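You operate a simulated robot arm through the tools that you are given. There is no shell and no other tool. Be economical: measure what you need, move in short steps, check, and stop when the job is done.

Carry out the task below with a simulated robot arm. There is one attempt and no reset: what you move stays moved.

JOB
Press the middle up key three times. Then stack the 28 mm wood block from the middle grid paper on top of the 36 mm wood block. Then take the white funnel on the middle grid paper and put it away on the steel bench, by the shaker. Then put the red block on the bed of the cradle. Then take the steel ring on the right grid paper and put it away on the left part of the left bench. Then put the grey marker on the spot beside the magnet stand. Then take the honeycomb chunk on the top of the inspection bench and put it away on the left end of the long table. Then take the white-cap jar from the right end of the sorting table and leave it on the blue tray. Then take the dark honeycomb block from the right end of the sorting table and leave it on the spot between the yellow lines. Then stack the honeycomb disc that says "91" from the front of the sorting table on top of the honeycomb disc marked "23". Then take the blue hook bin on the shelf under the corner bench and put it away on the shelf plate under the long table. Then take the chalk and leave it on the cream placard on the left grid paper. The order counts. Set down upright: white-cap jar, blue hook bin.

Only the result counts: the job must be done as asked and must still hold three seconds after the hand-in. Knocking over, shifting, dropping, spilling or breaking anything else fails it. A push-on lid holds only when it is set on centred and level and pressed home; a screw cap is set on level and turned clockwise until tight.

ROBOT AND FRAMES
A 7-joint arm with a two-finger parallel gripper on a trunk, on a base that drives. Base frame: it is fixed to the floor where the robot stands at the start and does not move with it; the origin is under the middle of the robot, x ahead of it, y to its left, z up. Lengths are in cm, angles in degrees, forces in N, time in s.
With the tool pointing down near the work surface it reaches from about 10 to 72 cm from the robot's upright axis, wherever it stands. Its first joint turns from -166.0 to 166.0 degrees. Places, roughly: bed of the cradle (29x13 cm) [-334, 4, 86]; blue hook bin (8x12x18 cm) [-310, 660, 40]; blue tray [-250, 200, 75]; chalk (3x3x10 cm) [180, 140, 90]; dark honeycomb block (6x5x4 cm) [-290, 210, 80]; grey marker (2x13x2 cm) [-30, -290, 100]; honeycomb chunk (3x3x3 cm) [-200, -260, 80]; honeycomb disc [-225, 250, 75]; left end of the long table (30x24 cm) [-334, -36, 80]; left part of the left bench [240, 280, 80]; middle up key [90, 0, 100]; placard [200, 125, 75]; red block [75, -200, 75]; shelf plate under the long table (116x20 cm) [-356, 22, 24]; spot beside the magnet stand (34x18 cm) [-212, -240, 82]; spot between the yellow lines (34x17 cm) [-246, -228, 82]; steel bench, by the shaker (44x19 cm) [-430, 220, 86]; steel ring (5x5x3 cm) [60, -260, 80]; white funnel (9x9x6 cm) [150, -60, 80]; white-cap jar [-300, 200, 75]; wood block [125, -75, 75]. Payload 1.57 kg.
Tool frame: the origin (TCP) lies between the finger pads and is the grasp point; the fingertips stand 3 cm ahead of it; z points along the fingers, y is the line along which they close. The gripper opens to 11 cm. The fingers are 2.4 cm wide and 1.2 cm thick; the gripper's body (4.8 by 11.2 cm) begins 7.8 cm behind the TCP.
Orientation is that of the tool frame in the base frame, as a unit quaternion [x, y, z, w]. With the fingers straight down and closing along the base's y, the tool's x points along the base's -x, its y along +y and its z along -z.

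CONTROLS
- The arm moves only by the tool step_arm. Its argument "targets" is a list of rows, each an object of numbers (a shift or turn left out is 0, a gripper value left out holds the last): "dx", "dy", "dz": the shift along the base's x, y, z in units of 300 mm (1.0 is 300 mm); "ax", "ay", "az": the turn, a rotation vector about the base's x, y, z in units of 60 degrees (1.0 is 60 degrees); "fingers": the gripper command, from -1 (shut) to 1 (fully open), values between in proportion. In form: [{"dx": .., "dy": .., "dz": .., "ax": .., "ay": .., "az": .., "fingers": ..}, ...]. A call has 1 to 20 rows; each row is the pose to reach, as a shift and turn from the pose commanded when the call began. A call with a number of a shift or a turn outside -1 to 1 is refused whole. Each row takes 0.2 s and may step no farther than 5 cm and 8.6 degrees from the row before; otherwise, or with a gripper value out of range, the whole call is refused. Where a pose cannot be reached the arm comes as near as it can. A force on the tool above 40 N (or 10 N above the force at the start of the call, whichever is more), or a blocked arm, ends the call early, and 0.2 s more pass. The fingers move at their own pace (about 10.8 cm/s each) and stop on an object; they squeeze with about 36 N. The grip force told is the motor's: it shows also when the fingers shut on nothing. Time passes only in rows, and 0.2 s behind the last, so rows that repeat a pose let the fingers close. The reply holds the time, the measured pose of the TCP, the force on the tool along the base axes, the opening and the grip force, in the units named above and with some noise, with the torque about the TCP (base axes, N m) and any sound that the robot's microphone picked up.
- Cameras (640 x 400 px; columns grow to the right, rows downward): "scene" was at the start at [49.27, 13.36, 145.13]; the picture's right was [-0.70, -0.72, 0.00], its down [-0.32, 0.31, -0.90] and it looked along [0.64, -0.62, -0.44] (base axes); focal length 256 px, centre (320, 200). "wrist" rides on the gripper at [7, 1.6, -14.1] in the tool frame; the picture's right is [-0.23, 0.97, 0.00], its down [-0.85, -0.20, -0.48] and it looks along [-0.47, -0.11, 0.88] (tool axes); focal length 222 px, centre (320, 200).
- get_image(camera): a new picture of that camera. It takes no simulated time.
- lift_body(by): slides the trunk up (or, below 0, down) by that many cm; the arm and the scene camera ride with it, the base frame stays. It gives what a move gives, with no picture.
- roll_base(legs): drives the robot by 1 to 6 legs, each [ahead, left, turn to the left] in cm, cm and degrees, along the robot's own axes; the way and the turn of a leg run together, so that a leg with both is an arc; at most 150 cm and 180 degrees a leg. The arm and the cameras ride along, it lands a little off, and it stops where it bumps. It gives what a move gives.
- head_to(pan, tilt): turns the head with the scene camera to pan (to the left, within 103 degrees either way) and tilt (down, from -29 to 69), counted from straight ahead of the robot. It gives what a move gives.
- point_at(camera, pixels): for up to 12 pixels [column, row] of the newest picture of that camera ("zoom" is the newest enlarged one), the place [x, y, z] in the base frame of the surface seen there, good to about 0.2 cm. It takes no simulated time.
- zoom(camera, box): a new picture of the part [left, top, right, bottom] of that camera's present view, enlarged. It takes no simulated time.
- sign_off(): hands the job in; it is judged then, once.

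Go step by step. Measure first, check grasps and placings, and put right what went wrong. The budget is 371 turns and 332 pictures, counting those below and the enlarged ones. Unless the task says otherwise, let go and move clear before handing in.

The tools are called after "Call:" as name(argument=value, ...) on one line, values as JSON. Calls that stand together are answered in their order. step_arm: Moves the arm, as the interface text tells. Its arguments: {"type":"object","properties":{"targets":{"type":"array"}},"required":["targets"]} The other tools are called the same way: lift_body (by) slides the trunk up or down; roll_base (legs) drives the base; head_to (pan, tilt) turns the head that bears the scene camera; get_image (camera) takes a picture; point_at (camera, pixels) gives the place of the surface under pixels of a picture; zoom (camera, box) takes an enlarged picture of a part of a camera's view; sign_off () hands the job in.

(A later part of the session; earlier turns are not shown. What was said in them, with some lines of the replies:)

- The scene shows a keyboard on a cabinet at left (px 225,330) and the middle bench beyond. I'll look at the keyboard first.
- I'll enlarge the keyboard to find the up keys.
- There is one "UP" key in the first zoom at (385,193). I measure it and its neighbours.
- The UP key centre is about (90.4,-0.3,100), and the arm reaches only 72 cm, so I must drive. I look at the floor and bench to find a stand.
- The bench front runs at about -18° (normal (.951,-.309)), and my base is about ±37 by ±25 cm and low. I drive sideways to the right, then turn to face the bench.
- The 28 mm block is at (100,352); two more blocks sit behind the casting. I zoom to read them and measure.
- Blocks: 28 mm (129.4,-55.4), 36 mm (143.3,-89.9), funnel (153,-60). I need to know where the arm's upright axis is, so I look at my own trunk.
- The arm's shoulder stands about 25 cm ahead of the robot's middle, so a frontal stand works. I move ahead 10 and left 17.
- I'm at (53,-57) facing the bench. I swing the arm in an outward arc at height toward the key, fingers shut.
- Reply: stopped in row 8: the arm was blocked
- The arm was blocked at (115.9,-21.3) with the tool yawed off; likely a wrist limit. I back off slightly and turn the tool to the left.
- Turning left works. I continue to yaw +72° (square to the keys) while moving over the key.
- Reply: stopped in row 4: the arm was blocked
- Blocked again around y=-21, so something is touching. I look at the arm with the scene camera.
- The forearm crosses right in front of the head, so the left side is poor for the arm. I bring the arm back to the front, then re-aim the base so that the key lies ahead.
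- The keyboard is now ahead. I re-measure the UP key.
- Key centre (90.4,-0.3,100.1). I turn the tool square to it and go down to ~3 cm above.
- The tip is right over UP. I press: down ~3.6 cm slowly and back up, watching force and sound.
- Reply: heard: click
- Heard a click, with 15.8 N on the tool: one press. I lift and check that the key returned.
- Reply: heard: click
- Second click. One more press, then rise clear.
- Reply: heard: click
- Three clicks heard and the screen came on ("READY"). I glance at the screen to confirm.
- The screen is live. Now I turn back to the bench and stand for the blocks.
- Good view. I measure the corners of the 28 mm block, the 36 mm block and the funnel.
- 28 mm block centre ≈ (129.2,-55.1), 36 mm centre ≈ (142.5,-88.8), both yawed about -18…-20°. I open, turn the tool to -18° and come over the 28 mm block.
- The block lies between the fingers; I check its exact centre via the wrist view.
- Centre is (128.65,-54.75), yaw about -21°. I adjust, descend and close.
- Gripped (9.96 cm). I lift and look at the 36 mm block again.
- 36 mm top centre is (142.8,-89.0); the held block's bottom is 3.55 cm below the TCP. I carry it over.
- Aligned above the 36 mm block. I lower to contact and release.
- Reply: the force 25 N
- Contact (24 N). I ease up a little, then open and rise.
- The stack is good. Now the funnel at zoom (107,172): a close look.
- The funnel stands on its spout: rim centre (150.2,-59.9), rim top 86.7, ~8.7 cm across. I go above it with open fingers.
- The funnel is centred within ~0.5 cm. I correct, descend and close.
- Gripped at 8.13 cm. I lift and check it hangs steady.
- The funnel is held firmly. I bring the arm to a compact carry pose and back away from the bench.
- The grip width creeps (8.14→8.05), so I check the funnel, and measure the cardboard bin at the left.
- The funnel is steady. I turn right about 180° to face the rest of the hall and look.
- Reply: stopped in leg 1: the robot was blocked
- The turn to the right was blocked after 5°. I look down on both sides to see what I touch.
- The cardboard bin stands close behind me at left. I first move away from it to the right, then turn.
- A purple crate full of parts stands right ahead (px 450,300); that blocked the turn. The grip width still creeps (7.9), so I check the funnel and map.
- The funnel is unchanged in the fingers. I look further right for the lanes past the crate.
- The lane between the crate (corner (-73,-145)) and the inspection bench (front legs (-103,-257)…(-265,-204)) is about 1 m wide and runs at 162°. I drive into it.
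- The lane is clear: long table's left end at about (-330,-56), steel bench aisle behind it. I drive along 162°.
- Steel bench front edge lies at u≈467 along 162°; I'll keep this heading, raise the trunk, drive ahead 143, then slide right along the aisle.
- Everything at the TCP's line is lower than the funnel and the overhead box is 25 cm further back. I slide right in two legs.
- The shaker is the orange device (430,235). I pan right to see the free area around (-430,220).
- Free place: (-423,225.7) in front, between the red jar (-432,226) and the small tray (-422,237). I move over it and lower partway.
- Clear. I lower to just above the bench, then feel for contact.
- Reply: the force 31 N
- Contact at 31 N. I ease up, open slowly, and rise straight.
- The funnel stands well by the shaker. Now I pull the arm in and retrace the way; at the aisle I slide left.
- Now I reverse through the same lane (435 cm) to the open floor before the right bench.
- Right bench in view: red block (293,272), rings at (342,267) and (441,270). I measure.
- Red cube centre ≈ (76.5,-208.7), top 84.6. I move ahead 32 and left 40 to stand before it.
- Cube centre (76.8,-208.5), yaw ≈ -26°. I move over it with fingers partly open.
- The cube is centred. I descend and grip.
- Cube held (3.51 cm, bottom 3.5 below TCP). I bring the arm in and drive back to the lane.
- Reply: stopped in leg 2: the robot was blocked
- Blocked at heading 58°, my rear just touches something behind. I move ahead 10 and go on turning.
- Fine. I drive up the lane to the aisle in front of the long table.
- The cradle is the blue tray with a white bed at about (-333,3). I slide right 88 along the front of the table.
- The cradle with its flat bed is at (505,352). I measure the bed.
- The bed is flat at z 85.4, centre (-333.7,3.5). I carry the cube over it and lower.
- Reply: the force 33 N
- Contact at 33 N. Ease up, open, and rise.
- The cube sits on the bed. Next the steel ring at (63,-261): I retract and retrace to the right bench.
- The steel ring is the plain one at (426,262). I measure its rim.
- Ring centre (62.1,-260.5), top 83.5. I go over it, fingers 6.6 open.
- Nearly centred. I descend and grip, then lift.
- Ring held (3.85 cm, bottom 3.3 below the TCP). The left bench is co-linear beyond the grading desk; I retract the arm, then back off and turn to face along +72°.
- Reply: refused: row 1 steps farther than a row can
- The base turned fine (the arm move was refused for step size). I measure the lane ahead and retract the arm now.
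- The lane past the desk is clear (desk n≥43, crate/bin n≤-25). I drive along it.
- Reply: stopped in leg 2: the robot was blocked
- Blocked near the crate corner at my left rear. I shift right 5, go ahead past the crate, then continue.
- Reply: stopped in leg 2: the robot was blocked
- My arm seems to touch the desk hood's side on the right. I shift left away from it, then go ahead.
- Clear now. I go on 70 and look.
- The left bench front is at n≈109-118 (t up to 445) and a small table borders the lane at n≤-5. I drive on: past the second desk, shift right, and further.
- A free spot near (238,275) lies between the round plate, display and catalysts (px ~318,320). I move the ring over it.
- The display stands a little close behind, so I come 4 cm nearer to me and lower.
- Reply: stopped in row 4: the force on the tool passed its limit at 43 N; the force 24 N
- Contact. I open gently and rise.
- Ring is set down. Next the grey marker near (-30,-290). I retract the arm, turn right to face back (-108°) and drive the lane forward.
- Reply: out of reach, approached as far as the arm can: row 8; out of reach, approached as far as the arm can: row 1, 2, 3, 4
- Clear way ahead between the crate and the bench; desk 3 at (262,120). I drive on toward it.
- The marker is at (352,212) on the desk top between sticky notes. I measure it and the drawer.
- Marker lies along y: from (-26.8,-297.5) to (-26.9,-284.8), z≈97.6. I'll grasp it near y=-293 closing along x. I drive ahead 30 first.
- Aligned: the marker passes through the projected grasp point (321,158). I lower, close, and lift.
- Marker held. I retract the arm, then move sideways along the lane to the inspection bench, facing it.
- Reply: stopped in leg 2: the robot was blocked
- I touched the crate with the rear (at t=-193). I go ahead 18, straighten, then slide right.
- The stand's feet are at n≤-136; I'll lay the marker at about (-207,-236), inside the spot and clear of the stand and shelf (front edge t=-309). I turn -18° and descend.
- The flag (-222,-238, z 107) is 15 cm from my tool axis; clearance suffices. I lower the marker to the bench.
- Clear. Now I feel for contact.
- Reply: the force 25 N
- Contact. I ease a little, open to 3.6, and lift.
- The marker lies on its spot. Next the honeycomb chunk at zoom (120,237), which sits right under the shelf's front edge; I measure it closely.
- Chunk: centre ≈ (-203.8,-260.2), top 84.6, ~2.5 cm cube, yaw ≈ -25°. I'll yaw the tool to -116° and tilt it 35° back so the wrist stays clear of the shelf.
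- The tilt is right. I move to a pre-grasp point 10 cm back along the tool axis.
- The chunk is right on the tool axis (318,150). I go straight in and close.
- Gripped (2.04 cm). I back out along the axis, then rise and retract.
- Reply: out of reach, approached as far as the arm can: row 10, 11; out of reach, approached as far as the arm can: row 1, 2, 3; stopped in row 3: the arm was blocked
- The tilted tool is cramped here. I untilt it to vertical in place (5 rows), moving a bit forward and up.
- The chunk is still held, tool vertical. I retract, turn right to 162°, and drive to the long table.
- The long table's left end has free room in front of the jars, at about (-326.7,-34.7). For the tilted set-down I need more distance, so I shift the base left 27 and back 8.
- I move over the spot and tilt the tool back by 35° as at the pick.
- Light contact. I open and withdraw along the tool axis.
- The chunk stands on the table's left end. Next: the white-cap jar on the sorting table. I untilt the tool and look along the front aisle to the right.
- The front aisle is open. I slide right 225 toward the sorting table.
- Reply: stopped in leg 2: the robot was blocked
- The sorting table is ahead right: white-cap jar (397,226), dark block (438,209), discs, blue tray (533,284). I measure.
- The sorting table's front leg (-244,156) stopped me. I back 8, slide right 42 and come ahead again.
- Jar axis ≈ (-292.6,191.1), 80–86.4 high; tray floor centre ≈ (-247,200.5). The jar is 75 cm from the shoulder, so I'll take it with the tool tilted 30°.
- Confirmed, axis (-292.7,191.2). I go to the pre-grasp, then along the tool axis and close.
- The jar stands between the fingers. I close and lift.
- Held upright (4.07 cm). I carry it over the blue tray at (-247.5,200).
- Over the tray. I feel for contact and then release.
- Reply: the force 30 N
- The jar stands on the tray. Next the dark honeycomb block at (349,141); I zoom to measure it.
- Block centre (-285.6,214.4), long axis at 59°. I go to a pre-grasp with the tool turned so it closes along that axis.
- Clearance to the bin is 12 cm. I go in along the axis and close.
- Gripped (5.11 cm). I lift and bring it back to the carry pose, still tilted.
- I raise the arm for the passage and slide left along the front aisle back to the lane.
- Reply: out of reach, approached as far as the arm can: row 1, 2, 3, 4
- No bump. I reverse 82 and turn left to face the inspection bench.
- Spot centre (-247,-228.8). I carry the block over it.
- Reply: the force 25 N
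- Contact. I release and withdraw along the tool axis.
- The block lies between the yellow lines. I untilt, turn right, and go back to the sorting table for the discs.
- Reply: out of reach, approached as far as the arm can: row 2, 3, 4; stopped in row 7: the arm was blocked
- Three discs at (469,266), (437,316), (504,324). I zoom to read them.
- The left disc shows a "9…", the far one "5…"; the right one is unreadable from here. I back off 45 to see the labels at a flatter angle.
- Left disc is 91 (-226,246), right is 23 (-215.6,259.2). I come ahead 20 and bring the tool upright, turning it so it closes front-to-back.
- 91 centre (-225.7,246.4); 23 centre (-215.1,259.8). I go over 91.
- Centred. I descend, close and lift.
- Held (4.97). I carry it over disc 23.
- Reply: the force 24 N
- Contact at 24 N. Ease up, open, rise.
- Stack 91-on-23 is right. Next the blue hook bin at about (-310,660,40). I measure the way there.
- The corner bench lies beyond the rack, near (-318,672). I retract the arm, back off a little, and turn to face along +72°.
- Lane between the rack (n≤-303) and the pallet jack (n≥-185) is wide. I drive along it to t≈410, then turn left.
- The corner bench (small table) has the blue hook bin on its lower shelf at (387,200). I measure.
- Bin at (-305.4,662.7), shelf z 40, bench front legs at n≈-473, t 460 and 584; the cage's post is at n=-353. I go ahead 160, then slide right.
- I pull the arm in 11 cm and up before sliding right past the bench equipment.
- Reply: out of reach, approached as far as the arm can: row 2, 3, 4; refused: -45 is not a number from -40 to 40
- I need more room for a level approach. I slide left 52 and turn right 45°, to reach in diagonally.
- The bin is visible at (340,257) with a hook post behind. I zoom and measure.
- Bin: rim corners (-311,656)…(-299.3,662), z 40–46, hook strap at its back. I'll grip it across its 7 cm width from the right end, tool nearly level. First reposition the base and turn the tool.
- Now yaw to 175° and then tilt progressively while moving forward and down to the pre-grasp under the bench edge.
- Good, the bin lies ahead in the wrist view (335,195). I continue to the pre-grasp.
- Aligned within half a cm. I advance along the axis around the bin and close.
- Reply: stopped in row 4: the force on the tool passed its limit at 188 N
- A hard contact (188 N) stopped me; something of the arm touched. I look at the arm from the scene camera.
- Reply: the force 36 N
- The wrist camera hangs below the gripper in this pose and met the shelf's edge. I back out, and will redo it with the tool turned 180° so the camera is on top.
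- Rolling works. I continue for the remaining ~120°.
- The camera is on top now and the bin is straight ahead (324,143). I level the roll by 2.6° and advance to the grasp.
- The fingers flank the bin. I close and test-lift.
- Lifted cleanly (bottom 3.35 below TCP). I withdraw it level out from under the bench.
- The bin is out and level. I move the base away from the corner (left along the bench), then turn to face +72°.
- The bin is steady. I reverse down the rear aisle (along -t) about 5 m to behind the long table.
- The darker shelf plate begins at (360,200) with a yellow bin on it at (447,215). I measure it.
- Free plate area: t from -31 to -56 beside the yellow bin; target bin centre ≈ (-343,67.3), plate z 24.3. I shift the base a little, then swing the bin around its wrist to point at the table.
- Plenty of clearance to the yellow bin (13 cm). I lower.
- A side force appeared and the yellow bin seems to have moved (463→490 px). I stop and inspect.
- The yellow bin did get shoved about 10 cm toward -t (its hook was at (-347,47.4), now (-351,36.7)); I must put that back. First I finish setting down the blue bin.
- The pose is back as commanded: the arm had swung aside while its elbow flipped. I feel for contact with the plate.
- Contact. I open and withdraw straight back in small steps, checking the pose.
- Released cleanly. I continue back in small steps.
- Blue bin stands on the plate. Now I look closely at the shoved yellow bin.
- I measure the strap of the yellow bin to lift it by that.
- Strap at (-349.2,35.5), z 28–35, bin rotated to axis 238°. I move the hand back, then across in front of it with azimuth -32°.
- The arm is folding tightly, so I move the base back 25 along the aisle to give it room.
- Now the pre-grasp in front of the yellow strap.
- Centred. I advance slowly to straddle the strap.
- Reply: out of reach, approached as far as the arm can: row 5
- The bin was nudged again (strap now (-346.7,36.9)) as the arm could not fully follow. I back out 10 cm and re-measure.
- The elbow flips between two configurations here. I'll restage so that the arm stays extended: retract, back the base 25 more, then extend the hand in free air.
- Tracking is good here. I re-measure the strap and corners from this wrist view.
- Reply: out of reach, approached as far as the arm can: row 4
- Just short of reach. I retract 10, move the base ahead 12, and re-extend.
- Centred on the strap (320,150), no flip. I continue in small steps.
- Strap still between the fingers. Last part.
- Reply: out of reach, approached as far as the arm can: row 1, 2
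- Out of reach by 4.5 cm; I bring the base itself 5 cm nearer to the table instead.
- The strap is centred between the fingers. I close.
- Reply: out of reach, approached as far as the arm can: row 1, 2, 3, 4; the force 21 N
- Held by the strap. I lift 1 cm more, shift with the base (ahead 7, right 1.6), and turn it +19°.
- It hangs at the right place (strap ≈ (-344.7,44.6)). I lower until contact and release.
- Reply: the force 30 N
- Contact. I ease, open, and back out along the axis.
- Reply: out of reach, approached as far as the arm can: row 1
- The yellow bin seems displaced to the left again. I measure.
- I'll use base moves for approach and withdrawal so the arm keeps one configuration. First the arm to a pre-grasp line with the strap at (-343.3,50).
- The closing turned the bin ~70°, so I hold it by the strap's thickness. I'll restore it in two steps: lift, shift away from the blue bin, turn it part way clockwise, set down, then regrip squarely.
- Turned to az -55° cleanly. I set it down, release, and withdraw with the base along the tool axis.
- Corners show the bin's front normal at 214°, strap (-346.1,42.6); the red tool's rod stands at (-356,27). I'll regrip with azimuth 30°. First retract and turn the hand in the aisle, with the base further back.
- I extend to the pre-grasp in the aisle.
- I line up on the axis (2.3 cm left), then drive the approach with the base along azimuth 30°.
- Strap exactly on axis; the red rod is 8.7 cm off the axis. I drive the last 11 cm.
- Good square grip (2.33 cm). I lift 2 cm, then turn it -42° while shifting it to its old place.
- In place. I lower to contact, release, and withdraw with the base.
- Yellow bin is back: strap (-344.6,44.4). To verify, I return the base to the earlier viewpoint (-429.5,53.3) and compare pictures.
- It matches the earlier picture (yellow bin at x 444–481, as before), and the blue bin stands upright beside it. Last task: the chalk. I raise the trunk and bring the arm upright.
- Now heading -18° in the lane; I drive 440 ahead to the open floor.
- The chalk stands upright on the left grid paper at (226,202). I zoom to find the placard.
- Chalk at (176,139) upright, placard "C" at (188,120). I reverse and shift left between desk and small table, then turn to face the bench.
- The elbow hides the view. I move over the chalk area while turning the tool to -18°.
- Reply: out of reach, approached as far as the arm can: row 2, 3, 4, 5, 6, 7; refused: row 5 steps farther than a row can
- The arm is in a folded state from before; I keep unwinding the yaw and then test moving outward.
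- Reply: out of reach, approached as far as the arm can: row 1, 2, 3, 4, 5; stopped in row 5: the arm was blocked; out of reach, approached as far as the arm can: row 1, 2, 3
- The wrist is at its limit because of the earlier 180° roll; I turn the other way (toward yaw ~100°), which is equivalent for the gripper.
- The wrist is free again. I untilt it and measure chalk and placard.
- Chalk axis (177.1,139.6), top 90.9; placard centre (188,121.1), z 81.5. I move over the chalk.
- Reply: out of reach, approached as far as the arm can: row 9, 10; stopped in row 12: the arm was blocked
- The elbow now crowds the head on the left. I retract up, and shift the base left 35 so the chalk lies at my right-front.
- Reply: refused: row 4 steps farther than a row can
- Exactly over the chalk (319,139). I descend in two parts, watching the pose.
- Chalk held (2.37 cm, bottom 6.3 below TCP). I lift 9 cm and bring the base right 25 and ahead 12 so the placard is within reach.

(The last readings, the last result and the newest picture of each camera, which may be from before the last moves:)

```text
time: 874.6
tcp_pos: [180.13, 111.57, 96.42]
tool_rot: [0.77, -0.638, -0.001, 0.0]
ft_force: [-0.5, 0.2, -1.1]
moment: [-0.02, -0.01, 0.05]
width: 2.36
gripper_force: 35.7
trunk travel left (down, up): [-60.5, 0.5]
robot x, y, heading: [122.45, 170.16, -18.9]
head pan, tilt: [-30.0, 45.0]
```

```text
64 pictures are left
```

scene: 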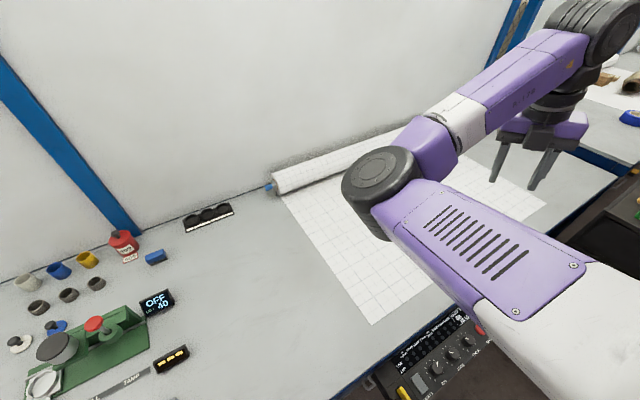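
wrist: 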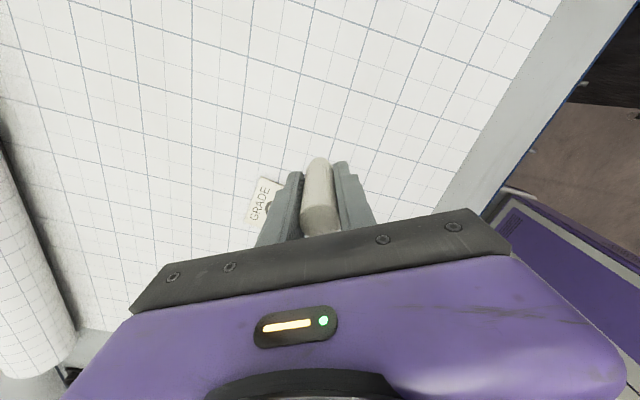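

Now over to the placard centre (188,121.1).

Call:
step_arm(targets=[{"dx": 0.09, "dy": 0.1}, {"dx": 0.18, "dy": 0.21}, {"dx": 0.262, "dy": 0.317}])

Call:
get_image(camera="wrist")

Call:
get_image(camera="scene")

```text
time: 875.4
tcp_pos: [188.1, 121.11, 96.22]
tool_rot: [0.77, -0.638, -0.001, 0.001]
ft_force: [-0.3, -0.2, -0.5]
moment: [0.03, -0.03, 0.01]
width: 2.36
gripper_force: 35.7
trunk travel left (down, up): [-60.5, 0.5]
robot x, y, heading: [122.89, 169.76, -19.1]
head pan, tilt: [-30.0, 45.0]
```

```text
63 pictures are left
```

wrist: 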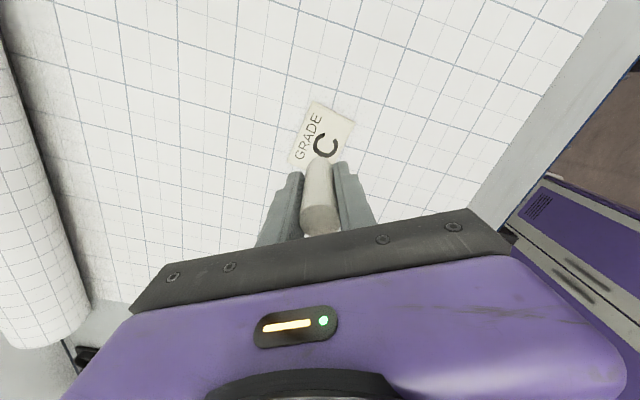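

```text
62 pictures are left
```

scene: 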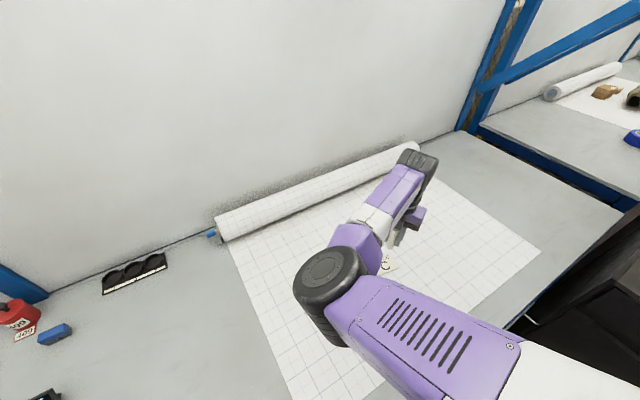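

Call:
point_at(camera="wrist", pixels=[[317, 105], [352, 121], [292, 158], [337, 160], [322, 145]])

Call:
step_arm(targets=[{"dz": -0.1}, {"dz": -0.2}, {"dz": -0.25}, {"dz": -0.262}])

Call:
get_image(camera="wrist")

```text
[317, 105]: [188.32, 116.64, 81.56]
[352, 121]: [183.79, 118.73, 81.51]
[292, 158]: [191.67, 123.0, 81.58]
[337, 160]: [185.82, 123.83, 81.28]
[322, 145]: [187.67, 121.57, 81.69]
```

```text
time: 876.4
tcp_pos: [188.0, 121.28, 88.47]
tool_rot: [0.771, -0.637, 0.0, 0.001]
ft_force: [0.1, 0.6, -0.5]
moment: [0.02, 0.01, 0.02]
width: 2.35
gripper_force: 35.6
trunk travel left (down, up): [-60.5, 0.5]
robot x, y, heading: [122.48, 170.21, -19.1]
head pan, tilt: [-30.0, 45.0]
```

```text
61 pictures are left
```

wrist: 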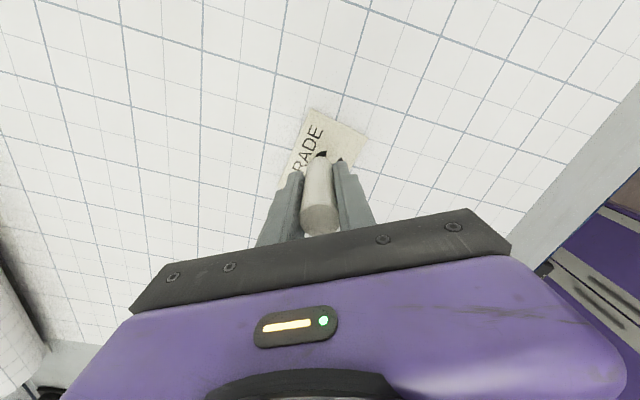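

Centred within 0.4 cm. I lower the last bit to contact.

Call:
step_arm(targets=[{"dz": -0.008}, {"dz": -0.016}, {"dz": -0.022}, {"dz": -0.028}])

```text
time: 877.4
tcp_pos: [188.05, 121.03, 87.91]
tool_rot: [0.77, -0.638, 0.001, 0.001]
ft_force: [-3.3, 4.7, 33.6]
moment: [0.3, 0.03, -0.04]
width: 2.34
gripper_force: 35.4
trunk travel left (down, up): [-60.5, 0.5]
robot x, y, heading: [122.56, 169.33, -19.0]
head pan, tilt: [-30.0, 45.0]
```

Contact at 34 N. I ease off, open slowly, and rise straight.

Call:
step_arm(targets=[{"dz": 0.01}, {"dz": 0.011, "fingers": -0.5}, {"dz": 0.011, "fingers": -0.3}, {"dz": 0.011, "fingers": -0.1}, {"dz": 0.011}, {"dz": 0.08}, {"dz": 0.2}, {"dz": 0.32}, {"dz": 0.44}, {"dz": 0.56}])

Call:
get_image(camera="wrist")

```text
time: 879.6
tcp_pos: [188.02, 121.22, 104.37]
tool_rot: [0.77, -0.638, -0.001, 0.0]
ft_force: [-0.2, -0.6, 0.7]
moment: [0.02, -0.03, -0.02]
width: 4.95
gripper_force: 0.1
trunk travel left (down, up): [-60.5, 0.5]
robot x, y, heading: [122.52, 170.23, -19.3]
head pan, tilt: [-30.0, 45.0]
```

```text
60 pictures are left
```

wrist: 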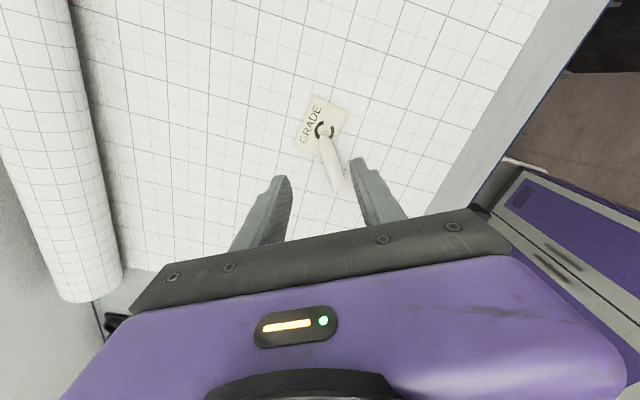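

The chalk seems to have toppled (it spans (325,130)–(337,187)). I check.

Call:
point_at(camera="wrist", pixels=[[325, 132], [330, 155], [337, 183], [318, 150], [335, 160]])

Call:
head_to(pan=-20, tilt=50)

Call:
get_image(camera="scene")

```text
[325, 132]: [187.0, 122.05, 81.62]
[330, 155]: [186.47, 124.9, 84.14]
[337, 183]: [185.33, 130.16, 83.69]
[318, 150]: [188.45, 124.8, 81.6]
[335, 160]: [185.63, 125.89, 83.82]
```

```text
time: 880.3
tcp_pos: [188.08, 121.29, 104.3]
tool_rot: [0.771, -0.637, -0.001, 0.0]
ft_force: [0.1, 1.1, -0.2]
moment: [0.0, -0.02, -0.03]
width: 4.92
gripper_force: 0.1
trunk travel left (down, up): [-60.5, 0.5]
robot x, y, heading: [122.69, 170.08, -19.0]
head pan, tilt: [-20.0, 50.0]
```

```text
59 pictures are left
```

scene: 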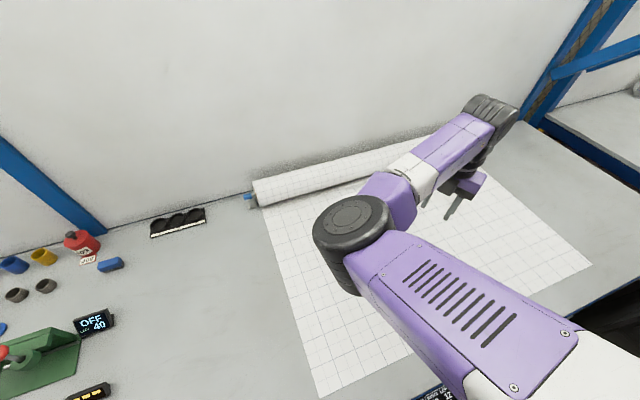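

It lies at az 101°, centre ≈ (186.1,126.3), partly off the card. My tool already closes across it; I regrip it in the middle to lay it centred on the placard.

Call:
step_arm(targets=[{"dx": -0.03, "dy": 0.08, "dz": -0.1}, {"dx": -0.064, "dy": 0.17, "dz": -0.2}, {"dx": -0.064, "dy": 0.17, "dz": -0.33}, {"dx": -0.064, "dy": 0.17, "dz": -0.4}])

Call:
get_image(camera="wrist")

```text
time: 881.3
tcp_pos: [186.0, 126.29, 92.33]
tool_rot: [0.77, -0.638, -0.001, 0.001]
ft_force: [0.3, 0.0, -0.1]
moment: [0.01, 0.02, 0.04]
width: 4.96
gripper_force: 0.0
trunk travel left (down, up): [-60.5, 0.5]
robot x, y, heading: [122.66, 169.95, -19.2]
head pan, tilt: [-20.0, 50.0]
```

```text
58 pictures are left
```

wrist: 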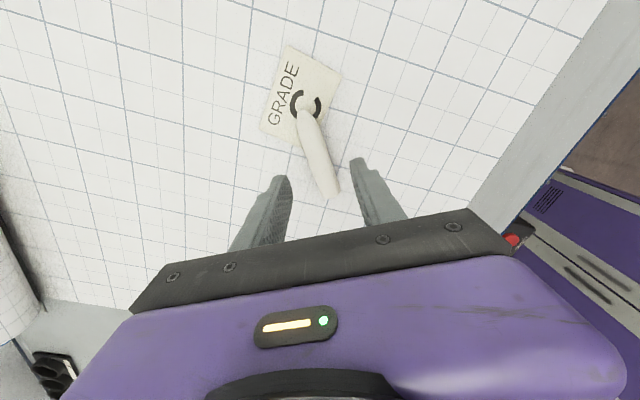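

Well aligned. I descend, grip, and lift.

Call:
step_arm(targets=[{"dz": -0.12}, {"dz": -0.22}, {"dz": -0.26}, {"dz": -0.26, "fingers": -0.5}, {"dz": -0.26, "fingers": -1}, {"dz": -0.26}, {"dz": -0.26}])

Call:
step_arm(targets=[{"dz": 0.05}, {"dz": 0.15}, {"dz": 0.25}])

Call:
get_image(camera="wrist")

```text
time: 882.9
tcp_pos: [186.13, 126.16, 84.67]
tool_rot: [0.771, -0.637, 0.0, 0.0]
ft_force: [-0.5, 0.5, -0.6]
moment: [0.01, -0.02, 0.01]
width: 2.33
gripper_force: 35.6
trunk travel left (down, up): [-60.5, 0.5]
robot x, y, heading: [122.89, 169.88, -19.6]
head pan, tilt: [-20.0, 50.0]
```

```text
time: 883.7
tcp_pos: [185.97, 126.22, 92.1]
tool_rot: [0.77, -0.638, -0.001, 0.0]
ft_force: [-1.4, 0.3, -0.9]
moment: [-0.01, 0.0, -0.02]
width: 2.32
gripper_force: 35.4
trunk travel left (down, up): [-60.5, 0.5]
robot x, y, heading: [122.78, 170.33, -19.3]
head pan, tilt: [-20.0, 50.0]
```

```text
57 pictures are left
```

wrist: 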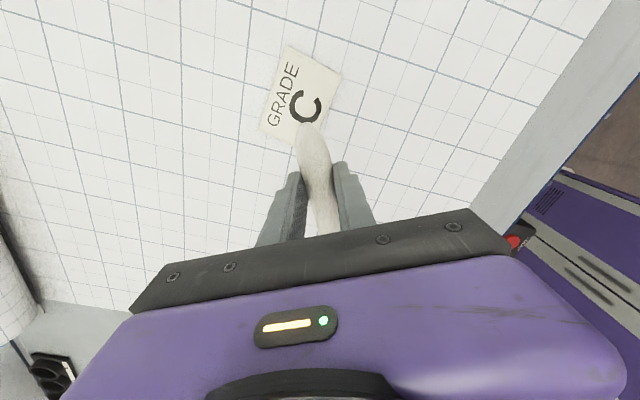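

I turn it along the card's long axis and move over the card's centre (187.75,120.9).

Call:
step_arm(targets=[{"dx": 0.01, "dy": -0.04, "az": -0.13}, {"dx": 0.025, "dy": -0.08, "az": -0.26}, {"dx": 0.04, "dy": -0.12, "az": -0.39}, {"dx": 0.05, "dy": -0.15, "az": -0.52}, {"dx": 0.058, "dy": -0.177, "az": -0.65}])

Call:
get_image(camera="wrist")

```text
time: 884.9
tcp_pos: [186.8, 123.85, 92.09]
tool_rot: [-0.676, 0.737, 0.0, 0.001]
ft_force: [-0.5, 0.2, -0.4]
moment: [0.01, -0.02, 0.02]
width: 2.34
gripper_force: 35.4
out of reach, approached as far as the arm can: row 3, 4, 5
trunk travel left (down, up): [-60.5, 0.5]
robot x, y, heading: [122.34, 169.7, -19.2]
head pan, tilt: [-20.0, 50.0]
```

```text
56 pictures are left
```

wrist: 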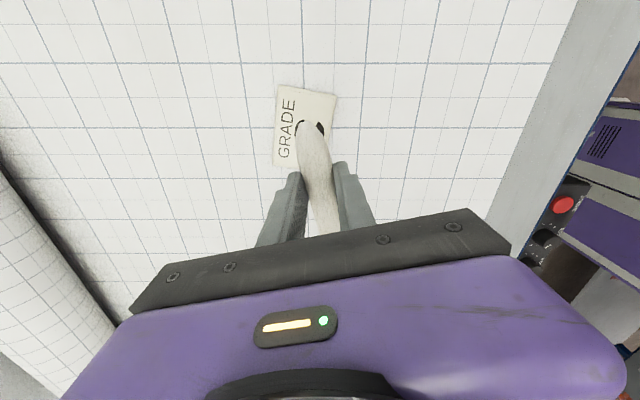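

Yaw limit reached at 85°; that angle is fine. I go back to it and on to the card centre.

Call:
step_arm(targets=[{"az": 0.14}, {"az": 0.28}, {"az": 0.43}, {"az": 0.43}])

Call:
get_image(camera="wrist")

```text
refused: row 3 steps farther than a row can; nothing moved
```

```text
55 pictures are left
```

wrist: 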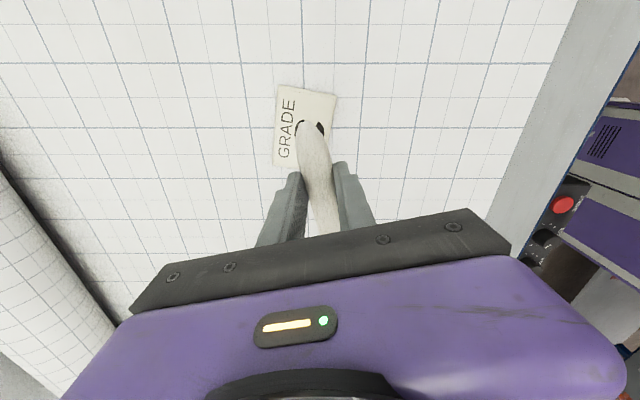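

Call:
step_arm(targets=[{"az": 0.14}, {"az": 0.28}, {"az": 0.41}, {"az": 0.45}, {"az": 0.45}])

Call:
get_image(camera="wrist")

```text
time: 886.1
tcp_pos: [186.92, 123.85, 92.11]
tool_rot: [0.831, -0.557, -0.001, -0.001]
ft_force: [-0.3, 0.5, -0.3]
moment: [0.0, -0.01, -0.02]
width: 2.33
gripper_force: 35.8
trunk travel left (down, up): [-60.5, 0.5]
robot x, y, heading: [122.5, 169.97, -19.3]
head pan, tilt: [-20.0, 50.0]
```

```text
54 pictures are left
```

wrist: 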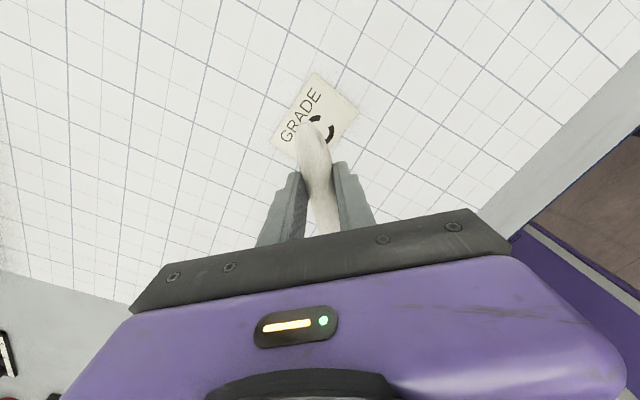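

The yaw is now 112°; I turn back to about 92° while moving to the card centre.

Call:
step_arm(targets=[{"dx": 0.01, "dy": -0.035, "az": -0.11}, {"dx": 0.02, "dy": -0.07, "az": -0.22}, {"dx": 0.028, "dy": -0.1, "az": -0.33}])

Call:
get_image(camera="wrist")

```text
time: 886.9
tcp_pos: [187.56, 120.75, 92.02]
tool_rot: [0.721, -0.693, -0.001, 0.001]
ft_force: [-0.6, 0.7, -0.5]
moment: [0.0, -0.05, -0.02]
width: 2.35
gripper_force: 36.5
trunk travel left (down, up): [-60.5, 0.5]
robot x, y, heading: [122.31, 169.72, -19.1]
head pan, tilt: [-20.0, 50.0]
```

```text
53 pictures are left
```

wrist: 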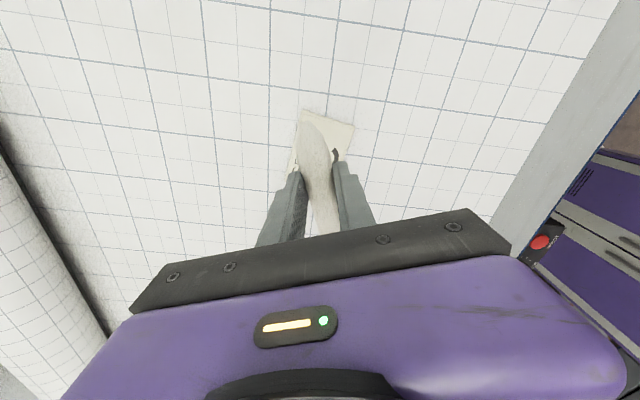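

Over the card centre. I lower to contact.

Call:
step_arm(targets=[{"dz": -0.1}, {"dz": -0.19}, {"dz": -0.222}, {"dz": -0.232}, {"dz": -0.24}])

```text
time: 888.1
tcp_pos: [187.75, 120.79, 85.02]
tool_rot: [0.722, -0.692, 0.001, -0.001]
ft_force: [0.4, 0.3, 6.6]
moment: [0.35, 0.04, -0.02]
width: 2.35
gripper_force: 35.6
trunk travel left (down, up): [-60.5, 0.5]
robot x, y, heading: [122.5, 169.92, -19.2]
head pan, tilt: [-20.0, 50.0]
```

Light contact. I open slowly and rise.

Call:
step_arm(targets=[{"dz": -0.003}, {"fingers": -0.5}, {"fingers": -0.4}, {"fingers": -0.2}, {"fingers": 0.0}, {"dz": 0.06}, {"dz": 0.18}, {"dz": 0.3}, {"dz": 0.42}, {"dz": 0.54}])

Call:
get_image(camera="wrist")

```text
time: 890.3
tcp_pos: [187.69, 120.8, 101.18]
tool_rot: [0.722, -0.692, 0.0, -0.001]
ft_force: [0.5, 0.2, 0.3]
moment: [-0.03, 0.04, 0.01]
width: 5.51
gripper_force: 0.0
trunk travel left (down, up): [-60.5, 0.5]
robot x, y, heading: [122.53, 169.63, -18.9]
head pan, tilt: [-20.0, 50.0]
```

```text
52 pictures are left
```

wrist: 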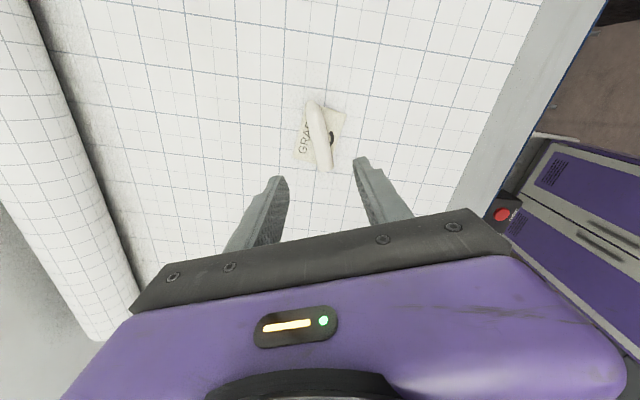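

The chalk lies centred on the placard. I move the arm clear and check once more that it stays.

Call:
step_arm(targets=[{"dz": 0.14}, {"dx": -0.1, "dz": 0.28}, {"dx": -0.2, "dy": 0.05, "dz": 0.4}, {"dx": -0.34, "dy": 0.08, "dz": 0.45}, {"dx": -0.48, "dy": 0.1, "dz": 0.5}, {"dx": -0.48, "dy": 0.1, "dz": 0.5}])

Call:
get_image(camera="wrist")

Call:
head_to(pan=0, tilt=50)

Call:
get_image(camera="scene")

```text
refused: row 2 steps farther than a row can; nothing moved
```

```text
51 pictures are left
```

wrist: 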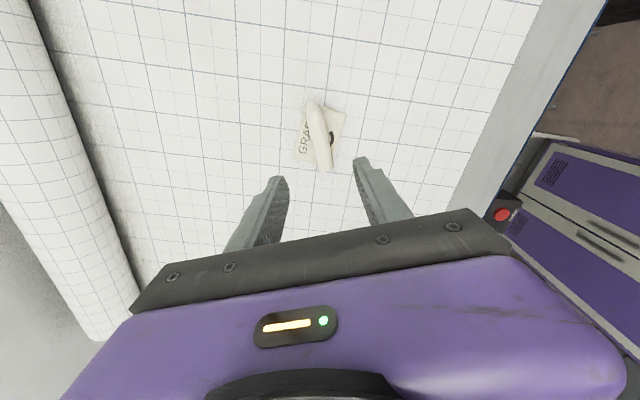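

```text
time: 891.1
tcp_pos: [187.56, 120.92, 101.06]
tool_rot: [0.722, -0.692, 0.0, 0.0]
ft_force: [-0.3, -0.6, -0.8]
moment: [-0.01, 0.0, 0.05]
width: 5.49
gripper_force: 0.0
trunk travel left (down, up): [-60.5, 0.5]
robot x, y, heading: [122.56, 170.34, -19.1]
head pan, tilt: [0.0, 50.0]
```

```text
50 pictures are left
```

scene: 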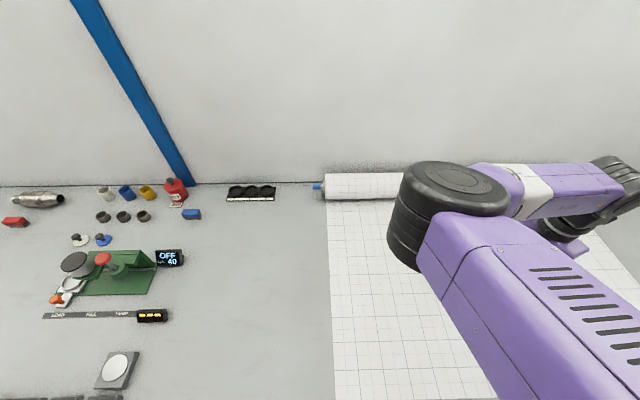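

The chalk has stayed still on the card between two pictures. I lift the hand 12 cm more and take one last close look.

Call:
step_arm(targets=[{"dz": 0.13}, {"dz": 0.26}, {"dz": 0.4}, {"dz": 0.4}, {"dz": 0.4}])

Call:
zoom(camera="wrist", box=[260, 60, 380, 180])

```text
time: 892.3
tcp_pos: [187.63, 120.86, 113.19]
tool_rot: [0.722, -0.692, -0.001, 0.001]
ft_force: [-0.1, -1.0, -0.4]
moment: [0.02, 0.0, -0.01]
width: 5.5
gripper_force: 0.0
trunk travel left (down, up): [-60.5, 0.5]
robot x, y, heading: [122.66, 169.89, -19.4]
head pan, tilt: [0.0, 50.0]
```

```text
3.33 times, centred on (320, 120) of wrist
```

zoom: 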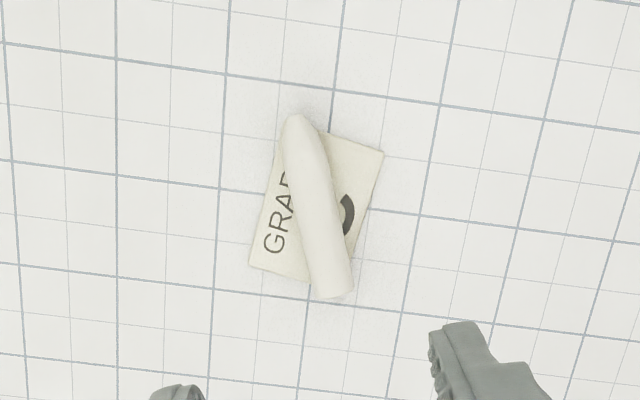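

The chalk rests centred on the placard, the hand is clear, and every listed item is done; I hand in.

Call:
sign_off()

```text
The job is handed in.
```

I carried out all twelve steps in the order given and handed the job in, but one neighbouring object was moved along the way and had to be put back.

- **Yellow bin:** while I was setting the blue hook bin on the shelf plate, the arm swung sideways and shoved the yellow bin next to it about 10 cm. I nudged and turned it several more times while recovering it. I then set it back, and a picture from the earlier viewpoint shows it at the same spot to within about 1 cm.
- **Corner bench shelf:** the first attempt at the blue bin pressed the wrist camera against the shelf edge at 188 N. Nothing moved that I could see.
- **Chalk:** it toppled when I first stood it on the placard, so it now lies on its side across the centre of the card.
- **Key presses:** I heard three clicks and the screen came on; there was only one UP key in view.

I checked each placement with a picture after letting go. I did not go back to re-check the early ones before handing in.
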